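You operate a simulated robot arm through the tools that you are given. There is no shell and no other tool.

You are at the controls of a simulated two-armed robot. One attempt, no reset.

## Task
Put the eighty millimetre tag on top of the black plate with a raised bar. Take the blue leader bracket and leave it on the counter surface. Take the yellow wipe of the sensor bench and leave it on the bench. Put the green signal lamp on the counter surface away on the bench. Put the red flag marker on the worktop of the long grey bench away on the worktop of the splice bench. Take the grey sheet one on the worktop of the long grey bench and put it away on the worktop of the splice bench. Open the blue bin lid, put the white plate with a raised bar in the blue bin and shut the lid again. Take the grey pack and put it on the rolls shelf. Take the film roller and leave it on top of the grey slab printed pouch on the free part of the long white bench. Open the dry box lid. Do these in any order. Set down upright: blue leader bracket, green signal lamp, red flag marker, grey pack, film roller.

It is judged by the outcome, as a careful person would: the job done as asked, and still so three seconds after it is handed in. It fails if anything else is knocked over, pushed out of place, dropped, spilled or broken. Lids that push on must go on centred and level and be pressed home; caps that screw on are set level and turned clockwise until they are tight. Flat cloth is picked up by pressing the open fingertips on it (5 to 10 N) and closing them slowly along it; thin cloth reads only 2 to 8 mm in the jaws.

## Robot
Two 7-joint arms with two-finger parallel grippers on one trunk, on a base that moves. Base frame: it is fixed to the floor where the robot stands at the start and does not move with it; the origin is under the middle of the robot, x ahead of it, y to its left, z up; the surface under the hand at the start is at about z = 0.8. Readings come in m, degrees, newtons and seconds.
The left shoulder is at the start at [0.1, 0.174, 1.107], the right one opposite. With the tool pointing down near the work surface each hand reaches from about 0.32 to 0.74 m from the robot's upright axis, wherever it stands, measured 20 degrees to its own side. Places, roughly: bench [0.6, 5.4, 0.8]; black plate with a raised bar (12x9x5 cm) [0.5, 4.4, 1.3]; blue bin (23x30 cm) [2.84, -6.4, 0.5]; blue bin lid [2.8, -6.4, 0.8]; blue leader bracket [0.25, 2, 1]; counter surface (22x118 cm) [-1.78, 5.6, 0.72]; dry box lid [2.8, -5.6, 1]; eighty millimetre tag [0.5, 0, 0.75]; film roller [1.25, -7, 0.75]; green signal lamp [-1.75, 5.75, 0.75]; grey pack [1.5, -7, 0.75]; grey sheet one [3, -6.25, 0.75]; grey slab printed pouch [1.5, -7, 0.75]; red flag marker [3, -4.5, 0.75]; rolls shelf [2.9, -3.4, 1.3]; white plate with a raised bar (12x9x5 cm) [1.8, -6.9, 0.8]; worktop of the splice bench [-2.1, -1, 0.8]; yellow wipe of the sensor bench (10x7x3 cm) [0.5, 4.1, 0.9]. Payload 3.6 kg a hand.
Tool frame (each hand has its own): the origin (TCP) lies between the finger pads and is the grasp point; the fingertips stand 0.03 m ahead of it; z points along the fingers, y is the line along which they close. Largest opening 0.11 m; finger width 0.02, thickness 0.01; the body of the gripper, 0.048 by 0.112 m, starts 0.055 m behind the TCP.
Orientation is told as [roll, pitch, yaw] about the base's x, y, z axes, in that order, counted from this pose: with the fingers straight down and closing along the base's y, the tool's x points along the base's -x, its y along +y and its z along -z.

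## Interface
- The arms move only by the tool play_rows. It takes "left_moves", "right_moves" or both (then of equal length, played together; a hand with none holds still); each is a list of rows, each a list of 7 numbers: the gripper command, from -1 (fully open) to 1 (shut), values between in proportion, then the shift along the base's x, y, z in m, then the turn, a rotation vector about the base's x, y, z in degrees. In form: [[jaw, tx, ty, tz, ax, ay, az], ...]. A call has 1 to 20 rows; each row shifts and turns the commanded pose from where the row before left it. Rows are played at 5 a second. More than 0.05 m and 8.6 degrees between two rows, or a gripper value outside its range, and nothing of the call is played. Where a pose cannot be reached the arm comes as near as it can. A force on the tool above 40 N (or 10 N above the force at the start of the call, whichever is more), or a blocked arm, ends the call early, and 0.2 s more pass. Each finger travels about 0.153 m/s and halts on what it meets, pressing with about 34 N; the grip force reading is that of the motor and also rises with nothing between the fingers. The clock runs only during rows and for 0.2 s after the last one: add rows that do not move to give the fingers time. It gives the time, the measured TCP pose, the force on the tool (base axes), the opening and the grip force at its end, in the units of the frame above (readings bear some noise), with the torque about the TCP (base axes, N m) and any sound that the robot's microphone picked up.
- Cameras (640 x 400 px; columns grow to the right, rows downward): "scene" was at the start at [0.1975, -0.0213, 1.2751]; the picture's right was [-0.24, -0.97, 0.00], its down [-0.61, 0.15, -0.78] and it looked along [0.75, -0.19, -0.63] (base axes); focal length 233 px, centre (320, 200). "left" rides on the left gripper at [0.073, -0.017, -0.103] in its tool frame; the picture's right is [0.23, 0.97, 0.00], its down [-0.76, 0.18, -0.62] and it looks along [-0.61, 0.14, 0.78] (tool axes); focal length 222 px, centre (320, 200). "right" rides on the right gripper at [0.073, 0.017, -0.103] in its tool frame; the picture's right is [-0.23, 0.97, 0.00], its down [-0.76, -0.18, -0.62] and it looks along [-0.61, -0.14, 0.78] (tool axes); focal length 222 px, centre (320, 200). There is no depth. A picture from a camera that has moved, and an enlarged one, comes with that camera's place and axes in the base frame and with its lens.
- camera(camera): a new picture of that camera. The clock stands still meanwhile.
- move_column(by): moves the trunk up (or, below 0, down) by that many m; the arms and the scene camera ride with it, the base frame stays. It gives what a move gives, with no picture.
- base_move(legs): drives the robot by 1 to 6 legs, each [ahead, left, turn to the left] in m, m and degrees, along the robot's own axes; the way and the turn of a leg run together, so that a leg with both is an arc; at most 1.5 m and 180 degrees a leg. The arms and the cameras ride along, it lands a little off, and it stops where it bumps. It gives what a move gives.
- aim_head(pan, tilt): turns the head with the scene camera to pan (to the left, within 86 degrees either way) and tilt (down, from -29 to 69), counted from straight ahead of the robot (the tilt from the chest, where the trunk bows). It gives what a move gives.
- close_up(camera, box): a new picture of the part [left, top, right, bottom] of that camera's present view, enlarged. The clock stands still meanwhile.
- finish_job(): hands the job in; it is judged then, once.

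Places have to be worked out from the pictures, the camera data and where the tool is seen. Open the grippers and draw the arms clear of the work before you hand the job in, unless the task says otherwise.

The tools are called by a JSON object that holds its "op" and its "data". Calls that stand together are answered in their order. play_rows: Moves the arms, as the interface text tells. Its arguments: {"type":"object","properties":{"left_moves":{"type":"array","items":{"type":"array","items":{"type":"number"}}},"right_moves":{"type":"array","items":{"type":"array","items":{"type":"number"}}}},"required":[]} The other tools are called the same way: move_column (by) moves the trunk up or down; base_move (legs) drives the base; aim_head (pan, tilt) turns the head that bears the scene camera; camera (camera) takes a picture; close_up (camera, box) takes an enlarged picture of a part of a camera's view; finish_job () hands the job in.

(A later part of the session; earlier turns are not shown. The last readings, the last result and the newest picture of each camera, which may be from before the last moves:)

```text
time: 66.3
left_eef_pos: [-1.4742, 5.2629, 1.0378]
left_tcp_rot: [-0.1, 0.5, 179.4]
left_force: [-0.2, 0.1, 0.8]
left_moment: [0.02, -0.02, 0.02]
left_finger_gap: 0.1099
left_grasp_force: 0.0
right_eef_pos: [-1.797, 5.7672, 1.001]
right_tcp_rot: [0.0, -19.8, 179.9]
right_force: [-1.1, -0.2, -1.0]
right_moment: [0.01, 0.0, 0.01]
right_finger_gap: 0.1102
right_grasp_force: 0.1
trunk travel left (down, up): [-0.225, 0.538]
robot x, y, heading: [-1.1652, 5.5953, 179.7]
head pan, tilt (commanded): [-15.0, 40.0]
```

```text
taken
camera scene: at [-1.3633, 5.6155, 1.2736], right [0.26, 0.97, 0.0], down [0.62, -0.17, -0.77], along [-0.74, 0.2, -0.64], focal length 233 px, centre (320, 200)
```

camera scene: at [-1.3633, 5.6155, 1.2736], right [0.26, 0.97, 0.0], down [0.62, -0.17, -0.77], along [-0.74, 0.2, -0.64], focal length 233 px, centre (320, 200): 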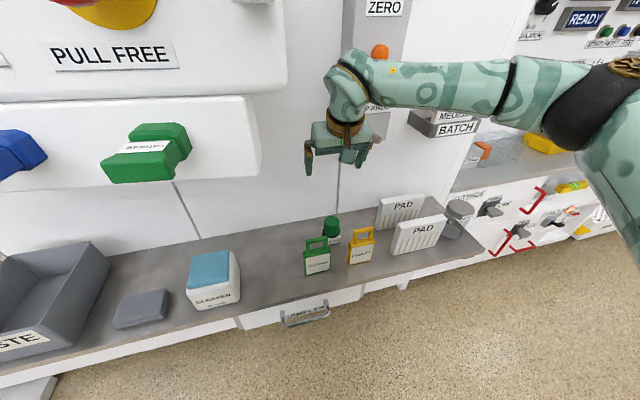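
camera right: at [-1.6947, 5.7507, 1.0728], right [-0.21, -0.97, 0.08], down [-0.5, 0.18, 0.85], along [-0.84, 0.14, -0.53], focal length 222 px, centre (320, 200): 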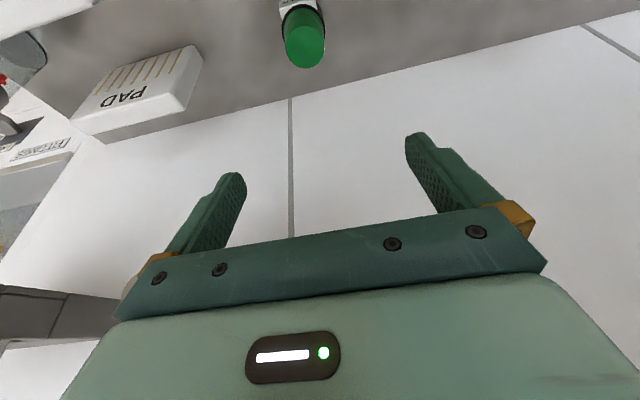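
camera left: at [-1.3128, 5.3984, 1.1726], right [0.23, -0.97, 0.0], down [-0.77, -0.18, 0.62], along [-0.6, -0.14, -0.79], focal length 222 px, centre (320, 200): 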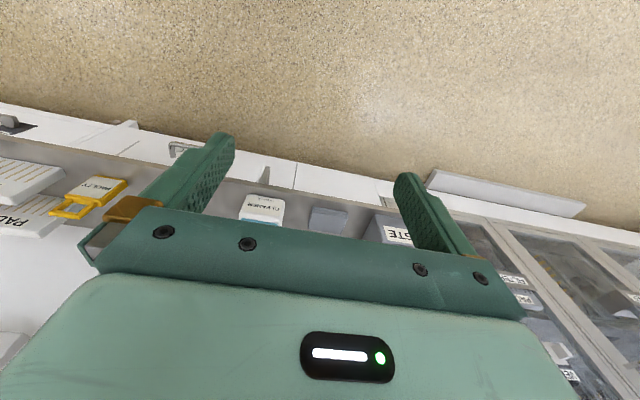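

The wrist view confirms the lamp centre at (-1.80, 5.770). I descend straight down to z≈0.775 with jaws open.

{"op": "play_rows", "data": {"right_moves": [[-1, -0.001, 0.0005, -0.038, 0, 0, 0], [-1, -0.001, 0.0005, -0.038, 0, 0, 0], [-1, -0.001, 0.0005, -0.038, 0, 0, 0], [-1, -0.001, 0.0005, -0.038, 0, 0, 0], [-1, -0.001, 0.0005, -0.038, 0, 0, 0], [-1, 0, 0.0005, -0.036, 0, 0, 0], [-1, 0, 0, 0, 0, 0, 0]]}}

{"op": "camera", "data": {"camera": "right"}}

{"op": "close_up", "data": {"camera": "scene", "box": [260, 165, 420, 265]}}

```text
time: 68.0
left_eef_pos: [-1.4757, 5.2632, 1.0378]
left_tcp_rot: [-0.1, 0.4, 179.5]
left_force: [-0.7, 0.3, 1.0]
left_moment: [0.01, 0.03, 0.0]
left_finger_gap: 0.11
left_grasp_force: 0.0
right_eef_pos: [-1.8019, 5.7704, 0.7756]
right_tcp_rot: [0.0, -19.9, 179.9]
right_force: [1.0, 0.4, -0.1]
right_moment: [-0.02, -0.03, -0.03]
right_finger_gap: 0.1102
right_grasp_force: 0.0
trunk travel left (down, up): [-0.225, 0.538]
robot x, y, heading: [-1.1686, 5.5951, 179.9]
head pan, tilt (commanded): [-15.0, 40.0]
```

```text
taken
camera right: at [-1.6988, 5.7529, 0.8476], right [-0.21, -0.97, 0.08], down [-0.5, 0.18, 0.85], along [-0.84, 0.14, -0.53], focal length 222 px, centre (320, 200)
```

right: 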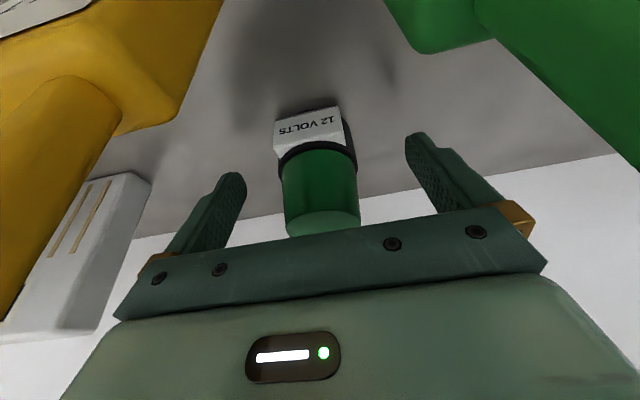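

```text
4.00 times, centred on (340, 215) of scene
camera zoom: at [-1.3637, 5.6153, 1.2735], right [0.26, 0.97, 0.0], down [0.62, -0.17, -0.77], along [-0.74, 0.2, -0.64], focal length 933 px, centre (240, 140)
```

zoom: 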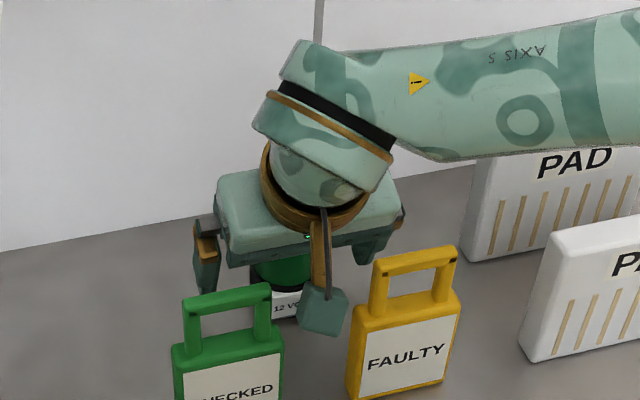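

The lamp sits centred between the fingers. I close the right jaws and wait for the grip to settle.

{"op": "play_rows", "data": {"right_moves": [[0.2, 0, 0, 0, 0, 0, 0], [0.6, 0, 0, 0, 0, 0, 0], [1, 0, 0, 0, 0, 0, 0], [1, 0, 0, 0, 0, 0, 0], [1, 0, 0, 0, 0, 0, 0]]}}

{"op": "camera", "data": {"camera": "right"}}

```text
time: 69.2
left_eef_pos: [-1.4746, 5.2621, 1.0376]
left_tcp_rot: [0.0, 0.5, 179.5]
left_force: [-0.5, 0.5, 0.4]
left_moment: [0.02, 0.0, -0.03]
left_finger_gap: 0.1098
left_grasp_force: 0.1
right_eef_pos: [-1.8023, 5.7686, 0.7741]
right_tcp_rot: [0.0, -19.8, 179.9]
right_force: [0.0, -0.5, 0.7]
right_moment: [0.0, -0.02, 0.01]
right_finger_gap: 0.0527
right_grasp_force: 33.7
trunk travel left (down, up): [-0.225, 0.538]
robot x, y, heading: [-1.1654, 5.596, 180.0]
head pan, tilt (commanded): [-15.0, 40.0]
```

```text
taken
camera right: at [-1.6989, 5.753, 0.8478], right [-0.21, -0.97, 0.08], down [-0.5, 0.18, 0.84], along [-0.84, 0.14, -0.53], focal length 222 px, centre (320, 200)
```

right: 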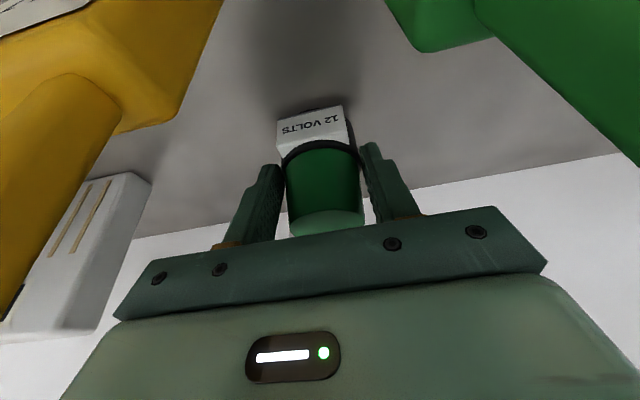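

The lamp is held (gap 0.053, 34 N). I lift it straight up 0.2 m and check that it comes along upright.

{"op": "play_rows", "data": {"right_moves": [[1, 0, 0, 0.02, 0, 0, 0], [1, 0, 0, 0.03, 0, 0, 0], [1, 0, 0, 0.04, 0, 0, 0], [1, 0, 0, 0.04, 0, 0, 0], [1, 0, 0, 0.04, 0, 0, 0], [1, 0, 0, 0.04, 0, 0, 0], [1, 0, 0, 0, 0, 0, 0]]}}

{"op": "camera", "data": {"camera": "scene"}}

{"op": "camera", "data": {"camera": "right"}}

```text
time: 70.8
left_eef_pos: [-1.4754, 5.2624, 1.039]
left_tcp_rot: [-0.1, 0.4, 179.5]
left_force: [0.7, -0.1, -0.2]
left_moment: [0.02, 0.01, 0.01]
left_finger_gap: 0.1101
left_grasp_force: 0.2
right_eef_pos: [-1.8024, 5.7708, 0.9856]
right_tcp_rot: [0.0, -20.0, 179.9]
right_force: [0.1, 0.0, -0.6]
right_moment: [-0.04, 0.0, -0.01]
right_finger_gap: 0.0527
right_grasp_force: 34.5
trunk travel left (down, up): [-0.225, 0.538]
robot x, y, heading: [-1.1676, 5.5933, 179.9]
head pan, tilt (commanded): [-15.0, 40.0]
```

```text
taken
camera scene: at [-1.3643, 5.6156, 1.2733], right [0.26, 0.97, 0.0], down [0.62, -0.17, -0.77], along [-0.74, 0.2, -0.64], focal length 233 px, centre (320, 200)
```

scene: 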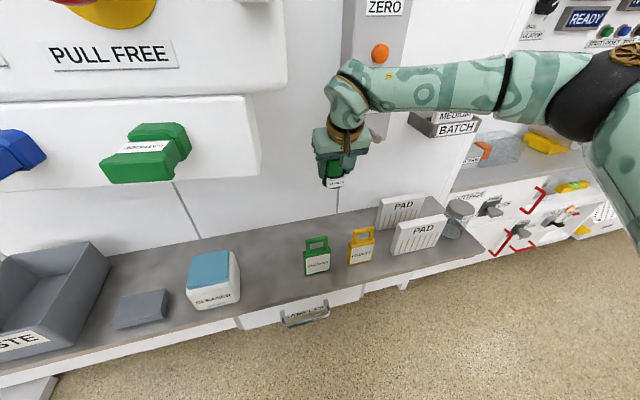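

```text
taken
camera right: at [-1.6995, 5.7532, 1.0579], right [-0.22, -0.97, 0.08], down [-0.5, 0.18, 0.84], along [-0.84, 0.14, -0.53], focal length 222 px, centre (320, 200)
```

right: 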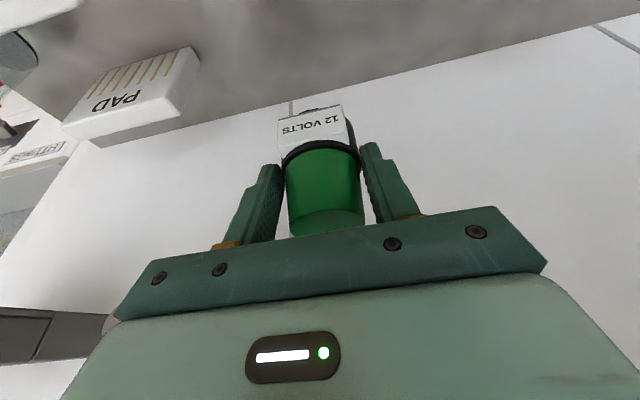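

The lamp is up and upright in the grip. I draw the right hand back and up over the tags, then back the base off the counter.

{"op": "play_rows", "data": {"right_moves": [[1, 0.03, 0, 0.02, 0, 0, 0], [1, 0.04, 0, 0.02, 0, 0, 0], [1, 0.04, -0.003, 0.02, 0, 0, 0], [1, 0.04, -0.003, 0.02, 0, 0, 0], [1, 0.04, -0.003, 0.01, 0, 0, 0], [1, 0.04, -0.003, 0, 0, 0, 0], [1, 0.04, -0.003, 0, 0, 0, 0], [1, 0.04, -0.003, 0, 0, 0, 0]]}}

{"op": "base_move", "data": {"legs": [[-0.55, 0, 0], [0, 0, 180]]}}

{"op": "aim_head", "data": {"pan": -10, "tilt": 25}}

{"op": "camera", "data": {"camera": "scene"}}

```text
time: 72.5
left_eef_pos: [-1.4739, 5.2629, 1.0371]
left_tcp_rot: [-0.1, 0.4, 179.5]
left_force: [0.1, -0.5, 0.3]
left_moment: [0.02, 0.01, -0.03]
left_finger_gap: 0.1103
left_grasp_force: 0.0
right_eef_pos: [-1.4989, 5.7487, 1.0819]
right_tcp_rot: [-0.1, -19.8, 179.8]
right_force: [0.4, 0.0, -0.8]
right_moment: [0.01, 0.03, -0.01]
right_finger_gap: 0.0529
right_grasp_force: 33.8
right hand out of reach, approached as far as the arm can: row 8
trunk travel left (down, up): [-0.225, 0.538]
robot x, y, heading: [-1.172, 5.594, 179.7]
head pan, tilt (commanded): [-15.0, 40.0]
```

```text
time: 83.0
left_eef_pos: [-0.309, 5.9248, 1.0377]
left_tcp_rot: [-0.1, 0.5, -0.7]
left_force: [0.4, 0.1, -0.2]
left_moment: [0.0, 0.02, 0.0]
left_finger_gap: 0.1101
left_grasp_force: 0.0
right_eef_pos: [-0.2841, 5.437, 1.0822]
right_tcp_rot: [0.0, -19.8, -0.3]
right_force: [-0.3, -0.9, -0.1]
right_moment: [0.05, 0.03, 0.01]
right_finger_gap: 0.0529
right_grasp_force: 34.0
trunk travel left (down, up): [-0.225, 0.538]
robot x, y, heading: [-0.6161, 5.5966, -0.2]
head pan, tilt (commanded): [-15.0, 40.0]
```

```text
time: 83.8
left_eef_pos: [-0.3089, 5.9247, 1.0385]
left_tcp_rot: [-0.2, 0.3, -0.7]
left_force: [0.4, 0.7, 0.0]
left_moment: [-0.01, -0.02, -0.03]
left_finger_gap: 0.1102
left_grasp_force: 0.0
right_eef_pos: [-0.2852, 5.438, 1.0812]
right_tcp_rot: [0.0, -19.8, -0.2]
right_force: [0.2, 0.3, -1.2]
right_moment: [-0.01, 0.01, -0.01]
right_finger_gap: 0.0529
right_grasp_force: 33.5
trunk travel left (down, up): [-0.225, 0.538]
robot x, y, heading: [-0.6174, 5.5961, -0.2]
head pan, tilt (commanded): [-10.0, 25.0]
```

```text
taken
camera scene: at [-0.4117, 5.5774, 1.2967], right [-0.18, -0.98, 0.0], down [-0.42, 0.07, -0.91], along [0.89, -0.16, -0.42], focal length 233 px, centre (320, 200)
```

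scene: 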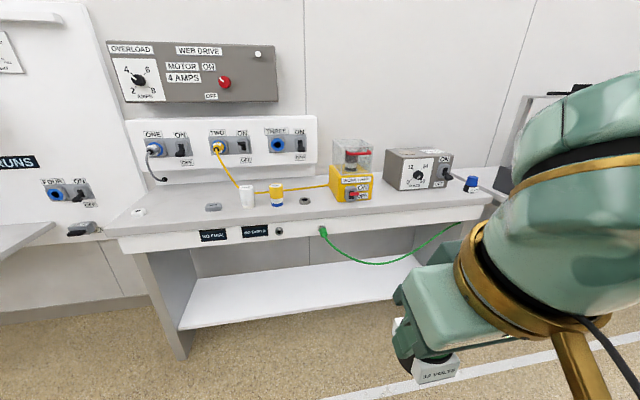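

The bench is clear along its front strip, with free room between the yellow work lamp and the VOLTS box. I drive up so the right hand can set the lamp down near (0.43, 5.12).

{"op": "base_move", "data": {"legs": [[0.45, -0.3, 0]]}}

{"op": "aim_head", "data": {"pan": -5, "tilt": 40}}

{"op": "camera", "data": {"camera": "scene"}}

{"op": "camera", "data": {"camera": "right"}}

```text
time: 87.0
left_eef_pos: [0.1381, 5.6188, 1.0374]
left_tcp_rot: [0.1, 0.5, -0.6]
left_force: [0.1, 0.5, 0.3]
left_moment: [-0.01, 0.01, 0.03]
left_finger_gap: 0.11
left_grasp_force: 0.0
right_eef_pos: [0.1639, 5.133, 1.0821]
right_tcp_rot: [0.0, -19.8, -0.2]
right_force: [1.0, -0.3, -2.5]
right_moment: [0.03, 0.07, 0.0]
right_finger_gap: 0.053
right_grasp_force: 34.1
trunk travel left (down, up): [-0.225, 0.538]
robot x, y, heading: [-0.1672, 5.2879, -0.3]
head pan, tilt (commanded): [-10.0, 25.0]
```

```text
time: 87.7
left_eef_pos: [0.1377, 5.6188, 1.0371]
left_tcp_rot: [-0.1, 0.4, -0.6]
left_force: [-0.3, 0.0, -0.8]
left_moment: [0.01, 0.02, -0.03]
left_finger_gap: 0.1103
left_grasp_force: 0.0
right_eef_pos: [0.1621, 5.1336, 1.0825]
right_tcp_rot: [-0.1, -19.8, -0.2]
right_force: [0.5, 0.6, -0.9]
right_moment: [0.04, 0.02, -0.02]
right_finger_gap: 0.053
right_grasp_force: 34.3
trunk travel left (down, up): [-0.225, 0.538]
robot x, y, heading: [-0.1682, 5.291, -0.1]
head pan, tilt (commanded): [-5.0, 40.0]
```

```text
taken
camera scene: at [0.0296, 5.2802, 1.2735], right [-0.09, -1.0, 0.0], down [-0.64, 0.06, -0.77], along [0.76, -0.07, -0.64], focal length 233 px, centre (320, 200)
```

scene: 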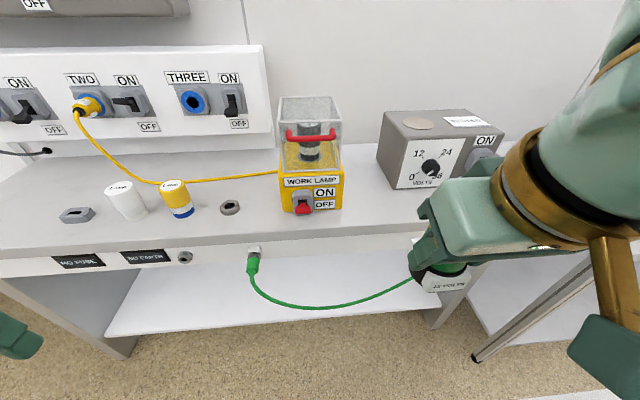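

```text
taken
camera right: at [0.0588, 5.1491, 1.1545], right [0.22, 0.97, 0.08], down [0.5, -0.18, 0.84], along [0.84, -0.14, -0.53], focal length 222 px, centre (320, 200)
```

right: 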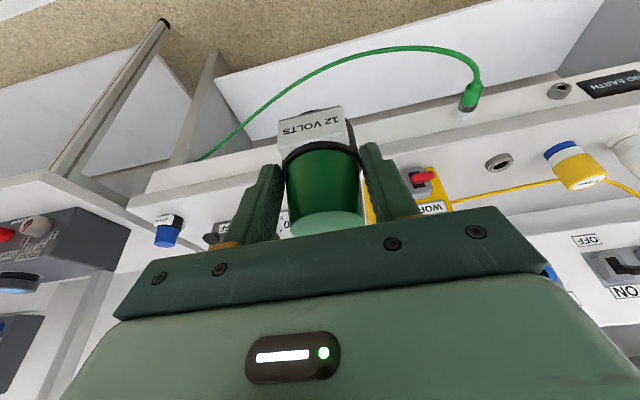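

The gap between the work lamp (right edge y≈5.18) and the VOLTS box (left edge y≈5.01) is free. I bring the lamp over (0.45, 5.10) and lower it to z≈0.94.

{"op": "play_rows", "data": {"right_moves": [[1, 0.041, -0.0045, 0, 0, 0, 0], [1, 0.041, -0.0045, 0, 0, 0, 0], [1, 0.041, -0.0045, 0, 0, 0, 0], [1, 0.041, -0.0045, 0, 0, 0, 0], [1, 0.041, -0.0045, 0, 0, 0, 0], [1, 0.041, -0.0045, 0, 0, 0, 0], [1, 0.041, -0.0045, 0, 0, 0, 0], [1, 0, 0, -0.035, 0, 0, 0], [1, 0, 0, -0.035, 0, 0, 0], [1, 0, 0, -0.035, 0, 0, 0], [1, 0, 0, -0.03, 0, 0, 0], [1, 0, 0, 0, 0, 0, 0]]}}

{"op": "camera", "data": {"camera": "scene"}}

{"op": "camera", "data": {"camera": "right"}}

```text
time: 90.3
left_eef_pos: [0.1396, 5.6196, 1.0381]
left_tcp_rot: [-0.1, 0.4, -0.6]
left_force: [0.2, -0.5, -0.1]
left_moment: [-0.01, -0.03, -0.03]
left_finger_gap: 0.1102
left_grasp_force: 0.0
right_eef_pos: [0.4484, 5.1011, 0.9455]
right_tcp_rot: [0.0, -19.9, -0.2]
right_force: [-0.5, 1.6, -1.2]
right_moment: [0.02, 0.01, 0.0]
right_finger_gap: 0.0529
right_grasp_force: 34.1
trunk travel left (down, up): [-0.225, 0.538]
robot x, y, heading: [-0.1713, 5.2886, -0.0]
head pan, tilt (commanded): [-5.0, 40.0]
```

```text
taken
camera scene: at [0.0295, 5.2803, 1.2735], right [-0.09, -1.0, 0.0], down [-0.64, 0.06, -0.77], along [0.76, -0.07, -0.64], focal length 233 px, centre (320, 200)
```

scene: 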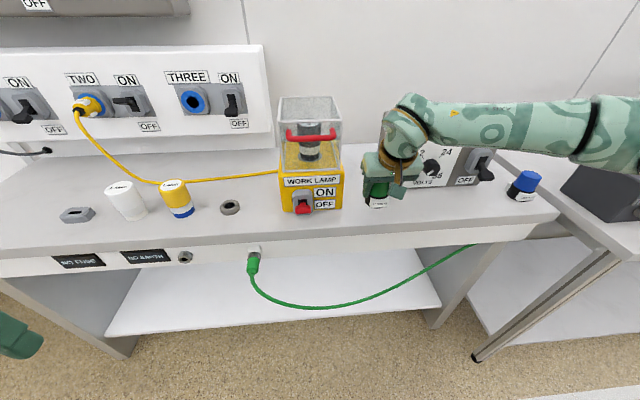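

```text
taken
camera right: at [0.345, 5.1173, 1.0186], right [0.22, 0.97, 0.08], down [0.5, -0.18, 0.84], along [0.84, -0.14, -0.53], focal length 222 px, centre (320, 200)
```

right: 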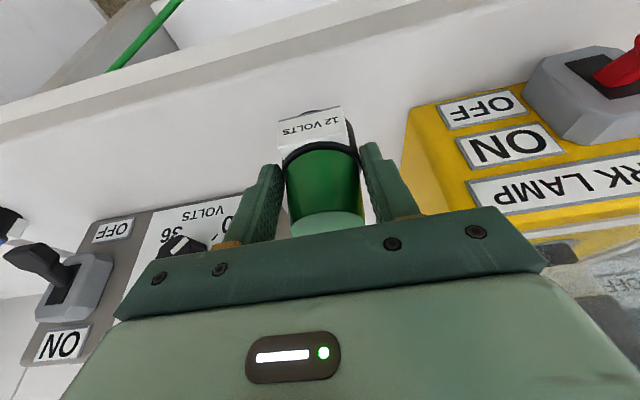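

The lamp hangs over a free patch, with the work lamp a bit close on its left. I shift 1.5 cm away from it and lower in small steps, watching the vertical force for contact.

{"op": "play_rows", "data": {"right_moves": [[1, -0.015, -0.013, 0, 0, 0, 0], [1, 0, 0, -0.01, 0, 0, 0], [1, 0, 0, -0.01, 0, 0, 0], [1, 0, 0, -0.008, 0, 0, 0], [1, 0, 0, -0.006, 0, 0, 0], [1, 0, 0, 0, 0, 0, 0]]}}

{"op": "close_up", "data": {"camera": "scene", "box": [320, 150, 448, 230]}}

```text
time: 91.7
left_eef_pos: [0.1383, 5.6186, 1.0374]
left_tcp_rot: [-0.1, 0.4, -0.5]
left_force: [0.2, 0.4, 0.0]
left_moment: [0.01, 0.03, 0.04]
left_finger_gap: 0.11
left_grasp_force: 0.1
right_eef_pos: [0.4337, 5.0885, 0.9126]
right_tcp_rot: [0.0, -19.8, -0.2]
right_force: [-0.2, -0.4, -2.3]
right_moment: [0.01, 0.01, -0.04]
right_finger_gap: 0.0528
right_grasp_force: 33.6
trunk travel left (down, up): [-0.225, 0.538]
robot x, y, heading: [-0.1699, 5.2868, -0.4]
head pan, tilt (commanded): [-5.0, 40.0]
```

```text
5.00 times, centred on (384, 190) of scene
camera zoom: at [0.0298, 5.2803, 1.2734], right [-0.09, -1.0, 0.0], down [-0.64, 0.06, -0.77], along [0.76, -0.07, -0.64], focal length 1166 px, centre (0, 250)
```

zoom: 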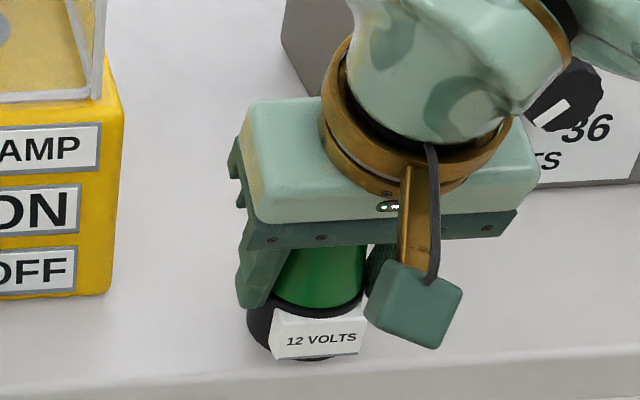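

Still no contact; the lamp seems a few centimetres from the front edge, so I shift 1.5 cm inward and continue down in 4 mm steps.

{"op": "play_rows", "data": {"right_moves": [[1, 0.015, 0, 0, 0, 0, 0], [1, 0, 0, -0.004, 0, 0, 0], [1, 0, 0, -0.004, 0, 0, 0], [1, 0, 0, -0.004, 0, 0, 0], [1, 0, 0, 0, 0, 0, 0]]}}

{"op": "close_up", "data": {"camera": "scene", "box": [320, 150, 448, 230]}}

```text
time: 92.9
left_eef_pos: [0.137, 5.6179, 1.0386]
left_tcp_rot: [-0.2, 0.4, -0.6]
left_force: [0.2, 0.2, -0.1]
left_moment: [-0.02, -0.02, 0.01]
left_finger_gap: 0.1099
left_grasp_force: 0.1
right_eef_pos: [0.4493, 5.0877, 0.9042]
right_tcp_rot: [0.1, -20.3, -0.2]
right_force: [4.2, -2.6, 23.9]
right_moment: [-0.11, -0.02, -0.01]
right_finger_gap: 0.0531
right_grasp_force: 33.6
trunk travel left (down, up): [-0.225, 0.538]
robot x, y, heading: [-0.1698, 5.289, -0.2]
head pan, tilt (commanded): [-5.0, 40.0]
```

```text
5.00 times, centred on (384, 190) of scene
camera zoom: at [0.0278, 5.2807, 1.2741], right [-0.09, -1.0, 0.0], down [-0.64, 0.06, -0.77], along [0.76, -0.07, -0.64], focal length 1166 px, centre (0, 250)
```

zoom: 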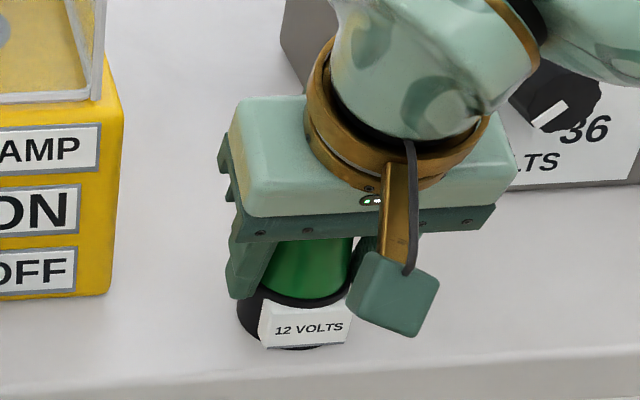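

Contact with the bench at 24 N (surface ≈0.86). I ease off 3 mm and open the jaws partway to release the lamp.

{"op": "play_rows", "data": {"right_moves": [[1, 0, 0, 0.003, 0, 0, 0], [0.0, 0, 0, 0, 0, 0, 0], [-0.3, 0, 0, 0, 0, 0, 0], [-0.5, 0, 0, 0, 0, 0, 0], [-0.5, 0, 0, 0, 0, 0, 0]]}}

{"op": "camera", "data": {"camera": "right"}}

```text
time: 94.1
left_eef_pos: [0.1381, 5.6197, 1.0366]
left_tcp_rot: [-0.1, 0.3, -0.7]
left_force: [0.2, -0.1, 0.0]
left_moment: [0.0, -0.02, 0.01]
left_finger_gap: 0.1099
left_grasp_force: 0.0
right_eef_pos: [0.4492, 5.0876, 0.9044]
right_tcp_rot: [0.0, -19.8, -0.2]
right_force: [-0.9, -0.3, 0.0]
right_moment: [-0.05, 0.01, -0.04]
right_finger_gap: 0.0826
right_grasp_force: 0.1
trunk travel left (down, up): [-0.225, 0.538]
robot x, y, heading: [-0.1683, 5.2867, -0.5]
head pan, tilt (commanded): [-5.0, 40.0]
```

```text
taken
camera right: at [0.3455, 5.1044, 0.9766], right [0.22, 0.97, 0.08], down [0.5, -0.18, 0.84], along [0.84, -0.14, -0.53], focal length 222 px, centre (320, 200)
```

right: 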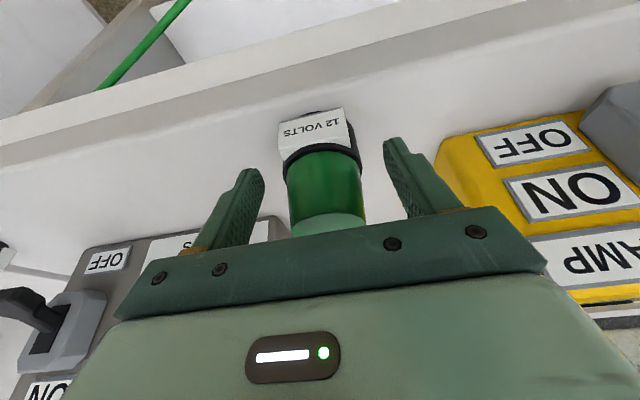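

The lamp stands free between the open fingers. I lift straight up, then draw the hand back and level it.

{"op": "play_rows", "data": {"right_moves": [[-0.5, 0, 0, 0.03, 0, 0, 0], [-0.5, 0, 0, 0.04, 0, 0, 0], [-0.5, 0, 0, 0.04, 0, 0, 0], [-1, 0, 0, 0.04, 0, 0, 0], [-1, -0.04, 0, 0.02, 0, 6.6, 0], [-1, -0.045, 0, 0, 0, 6.6, 0], [-1, -0.045, 0, 0, 0, 6.6, 0], [-1, -0.045, 0, 0, 0, 0, 0], [-1, -0.045, 0, 0, 0, 0, 0], [-1, -0.04, 0, 0, 0, 0, 0]]}}

{"op": "camera", "data": {"camera": "scene"}}

```text
time: 96.3
left_eef_pos: [0.137, 5.6196, 1.0377]
left_tcp_rot: [0.0, 0.4, -0.5]
left_force: [0.1, 0.6, -0.6]
left_moment: [0.01, 0.02, 0.02]
left_finger_gap: 0.11
left_grasp_force: 0.1
right_eef_pos: [0.1871, 5.0877, 1.0734]
right_tcp_rot: [-0.2, -0.1, -0.2]
right_force: [0.1, 0.5, -0.1]
right_moment: [0.0, -0.03, -0.02]
right_finger_gap: 0.1102
right_grasp_force: 0.0
trunk travel left (down, up): [-0.225, 0.538]
robot x, y, heading: [-0.1669, 5.2892, -0.0]
head pan, tilt (commanded): [-5.0, 40.0]
```

```text
taken
camera scene: at [0.029, 5.2801, 1.2736], right [-0.09, -1.0, 0.0], down [-0.64, 0.06, -0.77], along [0.76, -0.07, -0.64], focal length 233 px, centre (320, 200)
```

scene: 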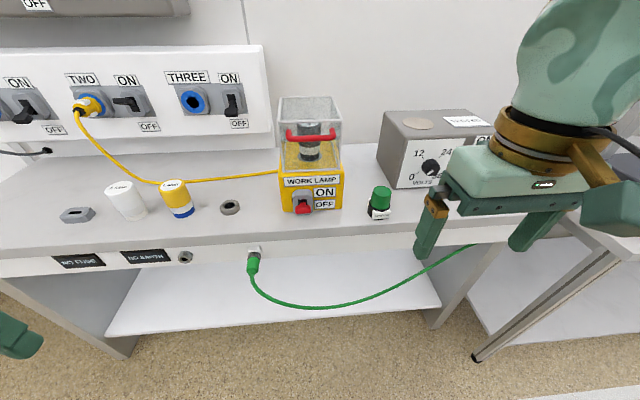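

The green lamp stands upright on the bench. Next is the yellow wipe: I back out, slide right about a metre and approach the sensor bench to look closely.

{"op": "base_move", "data": {"legs": [[-0.2, 0, 0], [0, -0.99, 0], [0.2, 0, 0]]}}

{"op": "aim_head", "data": {"pan": -10, "tilt": 35}}

{"op": "camera", "data": {"camera": "scene"}}

{"op": "camera", "data": {"camera": "right"}}

```text
time: 103.9
left_eef_pos: [0.1387, 4.6282, 1.037]
left_tcp_rot: [0.0, 0.5, -0.8]
left_force: [-0.1, -0.8, 0.6]
left_moment: [0.01, -0.01, 0.02]
left_finger_gap: 0.1102
left_grasp_force: 0.1
right_eef_pos: [0.1877, 4.0967, 1.0727]
right_tcp_rot: [0.0, -0.1, -0.3]
right_force: [1.3, 0.4, -0.7]
right_moment: [0.01, 0.01, 0.01]
right_finger_gap: 0.1098
right_grasp_force: 0.1
trunk travel left (down, up): [-0.225, 0.538]
robot x, y, heading: [-0.1758, 4.2988, -0.2]
head pan, tilt (commanded): [-5.0, 40.0]
```

```text
time: 104.5
left_eef_pos: [0.1375, 4.6282, 1.0391]
left_tcp_rot: [-0.2, 0.4, -0.8]
left_force: [0.2, 0.7, -0.2]
left_moment: [-0.02, 0.02, 0.01]
left_finger_gap: 0.1101
left_grasp_force: 0.1
right_eef_pos: [0.1876, 4.0962, 1.0728]
right_tcp_rot: [0.0, -0.1, -0.3]
right_force: [0.6, 0.1, 0.0]
right_moment: [0.02, 0.01, -0.04]
right_finger_gap: 0.11
right_grasp_force: 0.1
trunk travel left (down, up): [-0.225, 0.538]
robot x, y, heading: [-0.168, 4.2986, -0.4]
head pan, tilt (commanded): [-10.0, 35.0]
```

```text
taken
camera scene: at [0.0297, 4.282, 1.281], right [-0.18, -0.98, 0.0], down [-0.56, 0.1, -0.82], along [0.81, -0.15, -0.57], focal length 233 px, centre (320, 200)
```

scene: 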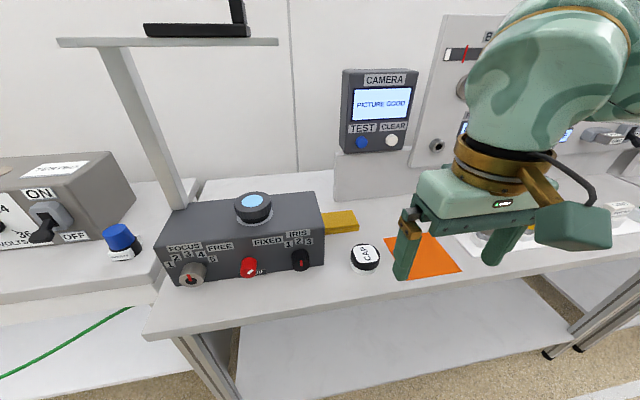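

```text
taken
camera right: at [0.1137, 4.1136, 1.1769], right [0.23, 0.97, 0.0], down [0.76, -0.18, 0.62], along [0.61, -0.15, -0.78], focal length 222 px, centre (320, 200)
```

right: 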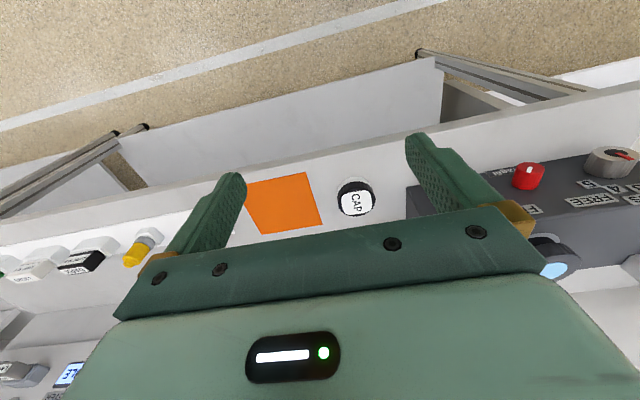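

The wipe lies beside the grey camera box, under a screen on a white panel. I zoom in on it.

{"op": "close_up", "data": {"camera": "scene", "box": [280, 170, 440, 270]}}

```text
4.00 times, centred on (360, 220) of scene
camera zoom: at [0.0297, 4.282, 1.281], right [-0.18, -0.98, 0.0], down [-0.56, 0.1, -0.82], along [0.81, -0.15, -0.57], focal length 933 px, centre (160, 120)
```

zoom: 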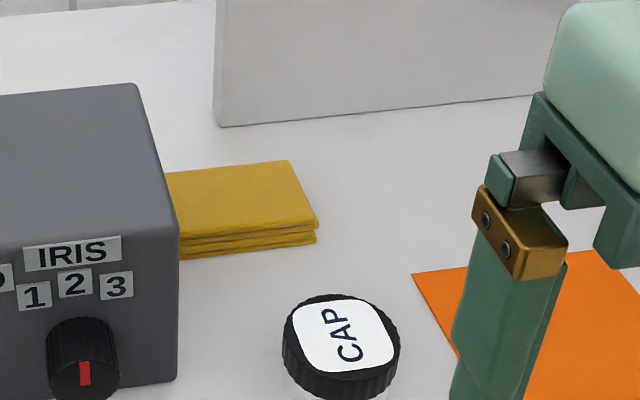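

Working from two views, the wipe spans x≈0.475–0.545, y≈4.09–4.19, top z≈0.875 on a bench at z≈0.85, with the box face at y≈4.206. I move the base 8 cm closer and turn the right hand 90° so the jaws close along x across the 7 cm side.

{"op": "base_move", "data": {"legs": [[0.08, 0, 0]]}}

{"op": "play_rows", "data": {"right_moves": [[-1, 0, 0, 0.01, 0, 0, 8.2], [-1, 0, 0, 0.01, 0, 0, 8.2], [-1, 0, 0, 0.01, 0, 0, 8.2], [-1, 0, 0, 0, 0, 0, 8.2], [-1, 0, 0, 0, 0, 0, 8.2], [-1, 0, 0, 0, 0, 0, 8.2], [-1, 0, 0, 0, 0, 0, 8.2], [-1, 0, 0, 0, 0, 0, 8.2], [-1, 0, 0, 0, 0, 0, 8.2], [-1, 0, 0, 0, 0, 0, 8.2], [-1, 0, 0, 0, 0, 0, 8.2], [-1, 0, 0, 0, 0, 0, 0]]}}

{"op": "camera", "data": {"camera": "scene"}}

```text
time: 105.6
left_eef_pos: [0.2188, 4.6286, 1.0375]
left_tcp_rot: [-0.2, 0.6, -0.9]
left_force: [0.3, -0.9, -0.3]
left_moment: [-0.03, 0.05, 0.0]
left_finger_gap: 0.1101
left_grasp_force: 0.1
right_eef_pos: [0.2684, 4.0953, 1.0723]
right_tcp_rot: [0.0, -0.1, -0.3]
right_force: [0.1, -0.6, 0.0]
right_moment: [-0.03, 0.02, 0.0]
right_finger_gap: 0.1101
right_grasp_force: 0.1
trunk travel left (down, up): [-0.225, 0.538]
robot x, y, heading: [-0.0944, 4.2956, -0.1]
head pan, tilt (commanded): [-10.0, 35.0]
```

```text
time: 108.2
left_eef_pos: [0.2188, 4.6264, 1.0389]
left_tcp_rot: [0.0, 0.3, -0.9]
left_force: [-0.3, -1.1, 0.9]
left_moment: [0.0, 0.02, -0.01]
left_finger_gap: 0.11
left_grasp_force: 0.1
right_eef_pos: [0.2173, 4.1313, 1.0421]
right_tcp_rot: [0.6, -2.4, 50.5]
right_force: [-0.9, -0.3, 0.5]
right_moment: [0.01, 0.02, -0.03]
right_finger_gap: 0.1099
right_grasp_force: 0.1
right hand out of reach, approached as far as the arm can: row 4, 5, 6, 7, 8, 9, 10, 11
trunk travel left (down, up): [-0.225, 0.538]
robot x, y, heading: [-0.0936, 4.2997, -0.4]
head pan, tilt (commanded): [-10.0, 35.0]
```

```text
taken
camera scene: at [0.1102, 4.281, 1.2809], right [-0.18, -0.98, 0.0], down [-0.56, 0.1, -0.82], along [0.81, -0.15, -0.57], focal length 233 px, centre (320, 200)
```

scene: 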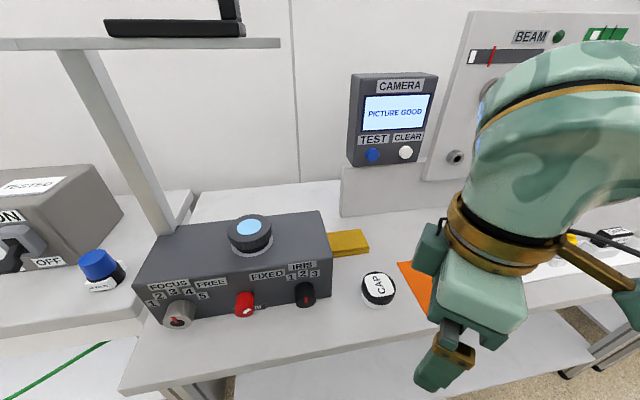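

At this close-in pose the yaw stopped at 50°. I extend the hand forward, up and away from the body where the wrist has more freedom and see which yaw it attains.

{"op": "play_rows", "data": {"right_moves": [[-1, 0.03, 0, 0.02, 0, 0, 0], [-1, 0.04, 0, 0.02, 0, 0, 0], [-1, 0.04, 0, 0.01, 0, 0, 0], [-1, 0.04, 0, 0, 0, 0, 0], [-1, 0, 0, 0, 0, 0, 0]]}}

```text
time: 109.4
left_eef_pos: [0.2169, 4.6277, 1.0368]
left_tcp_rot: [-0.1, 0.4, -0.8]
left_force: [-0.1, -0.1, 0.4]
left_moment: [-0.01, 0.03, 0.02]
left_finger_gap: 0.1101
left_grasp_force: 0.1
right_eef_pos: [0.218, 4.1333, 1.0434]
right_tcp_rot: [0.4, -2.4, 50.5]
right_force: [-0.1, 0.0, 0.0]
right_moment: [0.01, 0.0, -0.03]
right_finger_gap: 0.1101
right_grasp_force: 0.0
right hand out of reach, approached as far as the arm can: row 1, 2, 3, 4
trunk travel left (down, up): [-0.225, 0.538]
robot x, y, heading: [-0.0927, 4.2967, -0.5]
head pan, tilt (commanded): [-10.0, 35.0]
```

The right wrist cannot yaw that way. By mirror symmetry the left hand should manage +90°, which also keeps its camera away from the box; so I turn the right hand back to straight.

{"op": "play_rows", "data": {"right_moves": [[-1, -0.0136, 0, 0, 0, 0, -8.2], [-1, -0.0136, 0, 0, 0, 0, -8.2], [-1, -0.0136, 0, 0, 0, 0, -8.2], [-1, -0.0136, 0, 0, 0, 0, -8.2], [-1, -0.0136, 0, 0, 0, 0, -8.2], [-1, -0.0136, 0, 0, 0, 0, -8.2], [-1, -0.0136, 0, 0, 0, 0, -8.2], [-1, -0.0136, 0, 0, 0, 0, -8.2], [-1, -0.0136, 0, 0, 0, 0, -8.2], [-1, -0.0136, 0, 0, 0, 0, -8.2], [-1, -0.0136, 0, 0, 0, 0, -8.2], [-1, 0, 0, 0, 0, 0, 0]]}}

```text
time: 112.0
left_eef_pos: [0.2168, 4.628, 1.0378]
left_tcp_rot: [0.0, 0.5, -0.8]
left_force: [-0.1, 0.7, 0.0]
left_moment: [0.01, 0.01, 0.01]
left_finger_gap: 0.1101
left_grasp_force: 0.0
right_eef_pos: [0.1303, 4.1637, 1.0979]
right_tcp_rot: [-0.3, -1.0, -41.2]
right_force: [-0.2, 0.0, -0.6]
right_moment: [0.01, -0.01, -0.01]
right_finger_gap: 0.1101
right_grasp_force: 0.0
right hand out of reach, approached as far as the arm can: row 2, 3, 4, 5, 6, 7, 8, 9, 10, 11
trunk travel left (down, up): [-0.225, 0.538]
robot x, y, heading: [-0.0926, 4.3018, -0.2]
head pan, tilt (commanded): [-10.0, 35.0]
```

The commanded pose follows what the arm actually reached, so I bring the right hand back to straight and forward from its present pose.

{"op": "play_rows", "data": {"right_moves": [[-1, 0.025, -0.011, 0, 0, 0, 6.9], [-1, 0.025, -0.011, 0, 0, 0, 6.9], [-1, 0.025, -0.011, 0, 0, 0, 6.9], [-1, 0.025, -0.011, 0, 0, 0, 6.9], [-1, 0.025, -0.011, 0, 0, 0, 6.9], [-1, 0.025, -0.011, 0, 0, 0, 6.7], [-1, 0, 0, 0, 0, 0, 0]]}}

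```text
time: 113.6
left_eef_pos: [0.217, 4.6279, 1.0373]
left_tcp_rot: [-0.1, 0.3, -0.8]
left_force: [-0.4, -0.4, 0.2]
left_moment: [0.01, 0.02, 0.01]
left_finger_gap: 0.1099
left_grasp_force: 0.1
right_eef_pos: [0.2783, 4.1003, 1.0999]
right_tcp_rot: [0.4, -2.4, 1.7]
right_force: [-0.2, 0.2, -0.4]
right_moment: [-0.02, -0.03, -0.01]
right_finger_gap: 0.1099
right_grasp_force: 0.1
trunk travel left (down, up): [-0.225, 0.538]
robot x, y, heading: [-0.0931, 4.3021, -0.8]
head pan, tilt (commanded): [-10.0, 35.0]
```

Now I shift the base right by 0.33 m so the left hand faces the wipe, then bring the left hand in front and start its +90° yaw there.

{"op": "base_move", "data": {"legs": [[-0.1, -0.33, 0.5]]}}

{"op": "play_rows", "data": {"left_moves": [[-1, 0.035, -0.03, 0.01, 0, 0, 0], [-1, 0.035, -0.03, 0.01, 0, 0, 0], [-1, 0.035, -0.03, 0.01, 0, 0, 0], [-1, 0.035, -0.03, 0.01, 0, 0, 0], [-1, 0, 0, 0, 0, 0, 8.5], [-1, 0, 0, 0, 0, 0, 8.5], [-1, 0, 0, 0, 0, 0, 8.5], [-1, 0, 0, 0, 0, 0, 8.5], [-1, 0, 0, 0, 0, 0, 8.5], [-1, 0, 0, 0, 0, 0, 8.5], [-1, 0, 0, 0, 0, 0, 8.5], [-1, 0, 0, 0, 0, 0, 8.5], [-1, 0, 0, 0, 0, 0, 8.5], [-1, 0, 0, 0, 0, 0, 8.5], [-1, 0, 0, 0, 0, 0, 5.5], [-1, 0, 0, 0, 0, 0, 0]]}}

{"op": "aim_head", "data": {"pan": 12, "tilt": 35}}

{"op": "camera", "data": {"camera": "scene"}}

```text
time: 115.8
left_eef_pos: [0.1148, 4.2996, 1.0382]
left_tcp_rot: [0.0, 0.4, -0.1]
left_force: [-0.7, 0.9, -0.4]
left_moment: [0.02, -0.04, 0.02]
left_finger_gap: 0.11
left_grasp_force: 0.0
right_eef_pos: [0.1791, 3.7727, 1.1004]
right_tcp_rot: [0.5, -2.4, 2.3]
right_force: [-0.4, -0.7, -0.3]
right_moment: [0.03, 0.0, 0.0]
right_finger_gap: 0.1101
right_grasp_force: 0.1
trunk travel left (down, up): [-0.225, 0.538]
robot x, y, heading: [-0.1876, 3.9677, 0.4]
head pan, tilt (commanded): [-10.0, 35.0]
```

```text
time: 119.2
left_eef_pos: [0.2535, 4.1815, 1.0777]
left_tcp_rot: [0.0, 0.4, 90.6]
left_force: [0.1, -0.4, -0.1]
left_moment: [0.03, 0.02, 0.0]
left_finger_gap: 0.11
left_grasp_force: 0.0
right_eef_pos: [0.1802, 3.774, 1.0996]
right_tcp_rot: [0.4, -2.3, 2.3]
right_force: [-1.4, 0.0, 0.1]
right_moment: [-0.03, -0.01, -0.01]
right_finger_gap: 0.1099
right_grasp_force: 0.1
trunk travel left (down, up): [-0.225, 0.538]
robot x, y, heading: [-0.1895, 3.9654, 0.5]
head pan, tilt (commanded): [-10.0, 35.0]
```

```text
time: 120.1
left_eef_pos: [0.2547, 4.1811, 1.0774]
left_tcp_rot: [0.0, 0.4, 90.5]
left_force: [0.5, 0.3, -0.1]
left_moment: [-0.04, 0.03, -0.03]
left_finger_gap: 0.1101
left_grasp_force: 0.0
right_eef_pos: [0.1811, 3.7744, 1.0996]
right_tcp_rot: [0.4, -2.3, 2.3]
right_force: [-0.4, 0.1, -0.5]
right_moment: [-0.03, -0.03, 0.03]
right_finger_gap: 0.1098
right_grasp_force: 0.0
trunk travel left (down, up): [-0.225, 0.538]
robot x, y, heading: [-0.1899, 3.9658, 0.7]
head pan, tilt (commanded): [12.0, 35.0]
```

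```text
taken
camera scene: at [0.0104, 3.9865, 1.281], right [0.21, -0.98, 0.0], down [-0.56, -0.12, -0.82], along [0.8, 0.18, -0.57], focal length 233 px, centre (320, 200)
```

scene: 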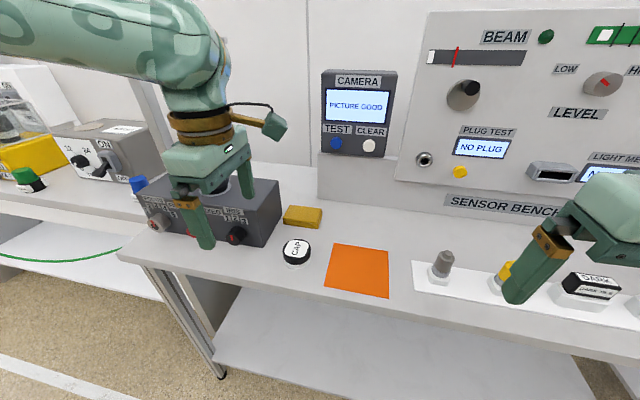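

The left hand holds a 90° yaw with its camera on the open side. I zoom in on the wipe from this better angle.

{"op": "close_up", "data": {"camera": "scene", "box": [240, 180, 368, 260]}}

{"op": "camera", "data": {"camera": "left"}}

```text
5.00 times, centred on (304, 220) of scene
camera zoom: at [0.0104, 3.9865, 1.281], right [0.21, -0.98, 0.0], down [-0.56, -0.12, -0.82], along [0.8, 0.18, -0.57], focal length 1166 px, centre (400, 100)
```

zoom: 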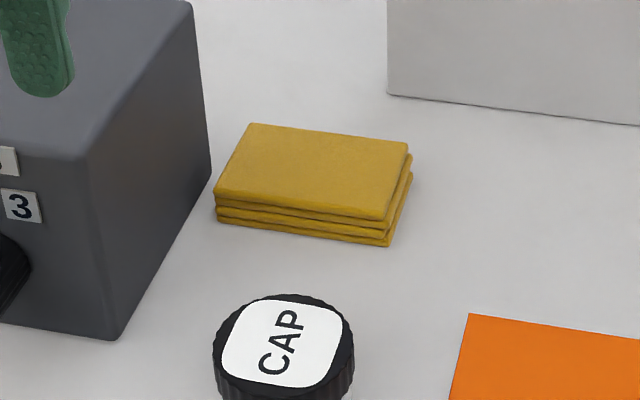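

```text
taken
camera left: at [0.2708, 4.1089, 1.1794], right [-0.97, -0.24, 0.0], down [-0.18, 0.76, 0.62], along [-0.15, 0.6, -0.79], focal length 222 px, centre (320, 200)
```

left: 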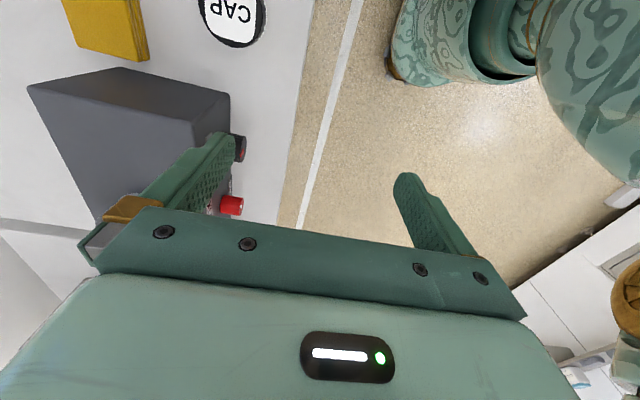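

The shelf over the box would foul the left forearm at this reach, so the right hand is better: yaw −90° with a lean toward −y so its camera clears the box. I straighten and tuck the left hand while turning the right one.

{"op": "play_rows", "data": {"left_moves": [[-1, 0, 0, 0, 0, 0, -8.2], [-1, 0, 0, 0, 0, 0, -8.2], [-1, 0, 0, 0, 0, 0, -8.2], [-1, 0, 0, 0, 0, 0, -8.2], [-1, 0, 0, 0, 0, 0, -8.2], [-1, 0, 0, 0, 0, 0, -8.2], [-1, 0, 0, 0, 0, 0, -8.2], [-1, 0, 0, 0, 0, 0, -8.2], [-1, 0, 0, 0, 0, 0, -8.2], [-1, -0.035, 0.03, -0.01, 0, 0, -8.2], [-1, -0.035, 0.03, -0.01, 0, 0, -8.0], [-1, -0.035, 0.03, -0.01, 0, 0, 0], [-1, -0.035, 0.03, -0.01, 0, 0, 0], [-1, 0, 0, 0, 0, 0, 0]], "right_moves": [[-1, 0.035, 0, 0, 0, 0, 0], [-1, 0.035, 0, 0, 0, 0, 0], [-1, 0, 0, 0, 0, 0, -8.4], [-1, 0, 0, 0, 0, 0, -8.4], [-1, 0, 0, 0, 0, 0, -8.4], [-1, 0, 0, 0, 0, 0, -8.4], [-1, 0, 0, 0, 0, 0, -8.4], [-1, 0, 0, 0, 0, 0, -8.4], [-1, 0, 0, 0, 0, 0, -8.4], [-1, 0, 0, 0, 0, 0, -8.4], [-1, 0, 0, 0, 0, 0, -8.4], [-1, 0, 0, 0, 0, 0, -8.4], [-1, 0, 0, 0, 0, 0, -8.3], [-1, 0, 0, 0, 0, 0, 0]]}}

{"op": "base_move", "data": {"legs": [[0.0, 0.335, -0.5], [0.09, 0, 0]]}}

{"op": "aim_head", "data": {"pan": -12, "tilt": 35}}

{"op": "camera", "data": {"camera": "scene"}}

{"op": "camera", "data": {"camera": "right"}}

```text
time: 123.1
left_eef_pos: [0.1152, 4.301, 1.0371]
left_tcp_rot: [0.0, 0.5, 0.4]
left_force: [-0.5, 0.1, -0.2]
left_moment: [-0.01, 0.02, 0.03]
left_finger_gap: 0.1101
left_grasp_force: 0.1
right_eef_pos: [0.2507, 3.7725, 1.0988]
right_tcp_rot: [0.4, -2.4, -90.0]
right_force: [0.4, -0.6, -0.2]
right_moment: [-0.01, 0.0, -0.02]
right_finger_gap: 0.1102
right_grasp_force: 0.0
trunk travel left (down, up): [-0.225, 0.538]
robot x, y, heading: [-0.1891, 3.9639, 0.4]
head pan, tilt (commanded): [12.0, 35.0]
```

```text
time: 126.0
left_eef_pos: [0.2084, 4.6354, 1.0377]
left_tcp_rot: [0.0, 0.4, 0.1]
left_force: [1.1, 0.4, 0.6]
left_moment: [-0.02, 0.03, -0.01]
left_finger_gap: 0.1099
left_grasp_force: 0.1
right_eef_pos: [0.3398, 4.1068, 1.0989]
right_tcp_rot: [0.3, -2.3, -90.5]
right_force: [0.4, 0.7, -0.2]
right_moment: [0.02, 0.05, -0.01]
right_finger_gap: 0.1097
right_grasp_force: 0.0
trunk travel left (down, up): [-0.225, 0.538]
robot x, y, heading: [-0.1, 4.3085, -0.1]
head pan, tilt (commanded): [12.0, 35.0]
```

```text
time: 126.9
left_eef_pos: [0.2068, 4.6344, 1.0376]
left_tcp_rot: [-0.2, 0.4, 0.1]
left_force: [-0.6, -0.6, -0.1]
left_moment: [-0.03, 0.01, -0.03]
left_finger_gap: 0.11
left_grasp_force: 0.0
right_eef_pos: [0.3392, 4.1063, 1.1001]
right_tcp_rot: [0.4, -2.3, -90.3]
right_force: [-0.4, 0.0, 0.2]
right_moment: [-0.01, 0.02, -0.01]
right_finger_gap: 0.1099
right_grasp_force: 0.0
trunk travel left (down, up): [-0.225, 0.538]
robot x, y, heading: [-0.0989, 4.3014, -0.0]
head pan, tilt (commanded): [-12.0, 35.0]
```

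```text
taken
camera scene: at [0.1005, 4.2848, 1.281], right [-0.21, -0.98, 0.0], down [-0.56, 0.12, -0.82], along [0.8, -0.17, -0.57], focal length 233 px, centre (320, 200)
```

scene: 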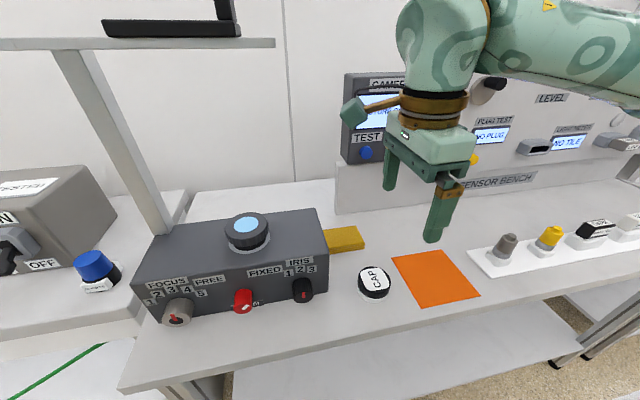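

```text
taken
camera right: at [0.3552, 4.1827, 1.2002], right [0.97, -0.23, 0.02], down [-0.19, -0.73, 0.65], along [-0.14, -0.64, -0.76], focal length 222 px, centre (320, 200)
```

right: 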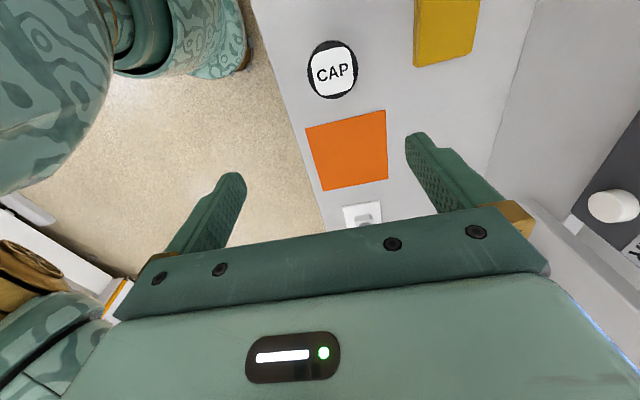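

The right hand is at yaw −90° with its camera toward the box. I lean it 17° (wrist toward −y) and bring it above the wipe at z≈1.0.

{"op": "play_rows", "data": {"right_moves": [[-1, 0.034, 0.004, 0, 5.7, 0, 0], [-1, 0.034, 0.004, 0, 5.7, 0, 0], [-1, 0.034, 0.004, -0.02, 5.6, 0, 0], [-1, 0.034, 0.004, -0.03, 0, 0, 0], [-1, 0.033, 0.004, -0.03, 0, 0, 0], [-1, 0, 0, -0.02, 0, 0, 0], [-1, 0, 0, 0, 0, 0, 0]]}}

{"op": "camera", "data": {"camera": "right"}}

{"op": "camera", "data": {"camera": "scene"}}

```text
time: 128.5
left_eef_pos: [0.2066, 4.6342, 1.0375]
left_tcp_rot: [-0.2, 0.3, 0.0]
left_force: [0.0, -0.3, 0.2]
left_moment: [0.03, -0.03, 0.02]
left_finger_gap: 0.1099
left_grasp_force: 0.0
right_eef_pos: [0.5083, 4.1265, 1.0001]
right_tcp_rot: [0.2, 14.6, -90.4]
right_force: [-0.2, 0.7, -0.5]
right_moment: [0.04, -0.01, -0.03]
right_finger_gap: 0.11
right_grasp_force: 0.2
trunk travel left (down, up): [-0.225, 0.538]
robot x, y, heading: [-0.1002, 4.3023, -0.2]
head pan, tilt (commanded): [-12.0, 35.0]
```

```text
taken
camera right: at [0.5246, 4.1699, 1.1176], right [0.97, -0.23, -0.05], down [-0.19, -0.89, 0.41], along [-0.14, -0.39, -0.91], focal length 222 px, centre (320, 200)
```

right: 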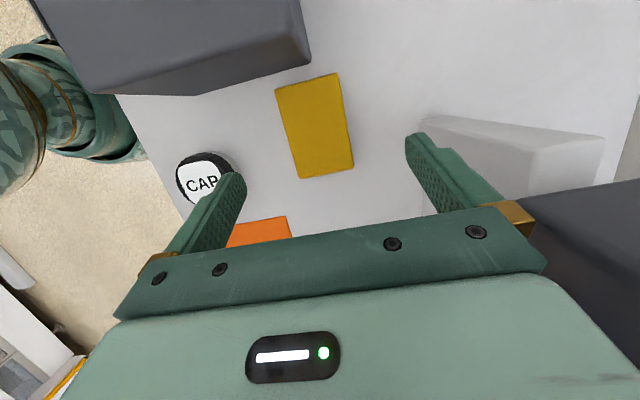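

```text
taken
camera scene: at [0.1006, 4.2849, 1.281], right [-0.21, -0.98, 0.0], down [-0.56, 0.12, -0.82], along [0.8, -0.17, -0.57], focal length 233 px, centre (320, 200)
```

scene: 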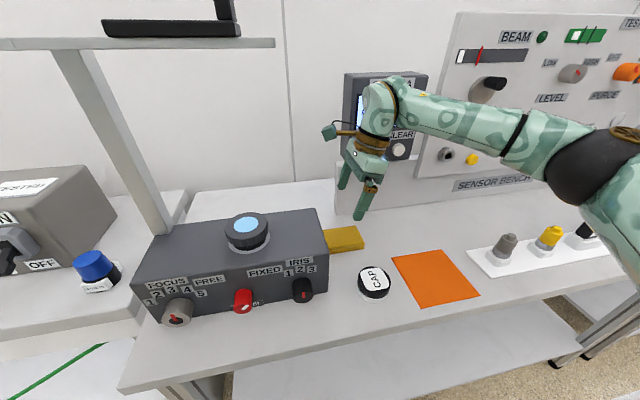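

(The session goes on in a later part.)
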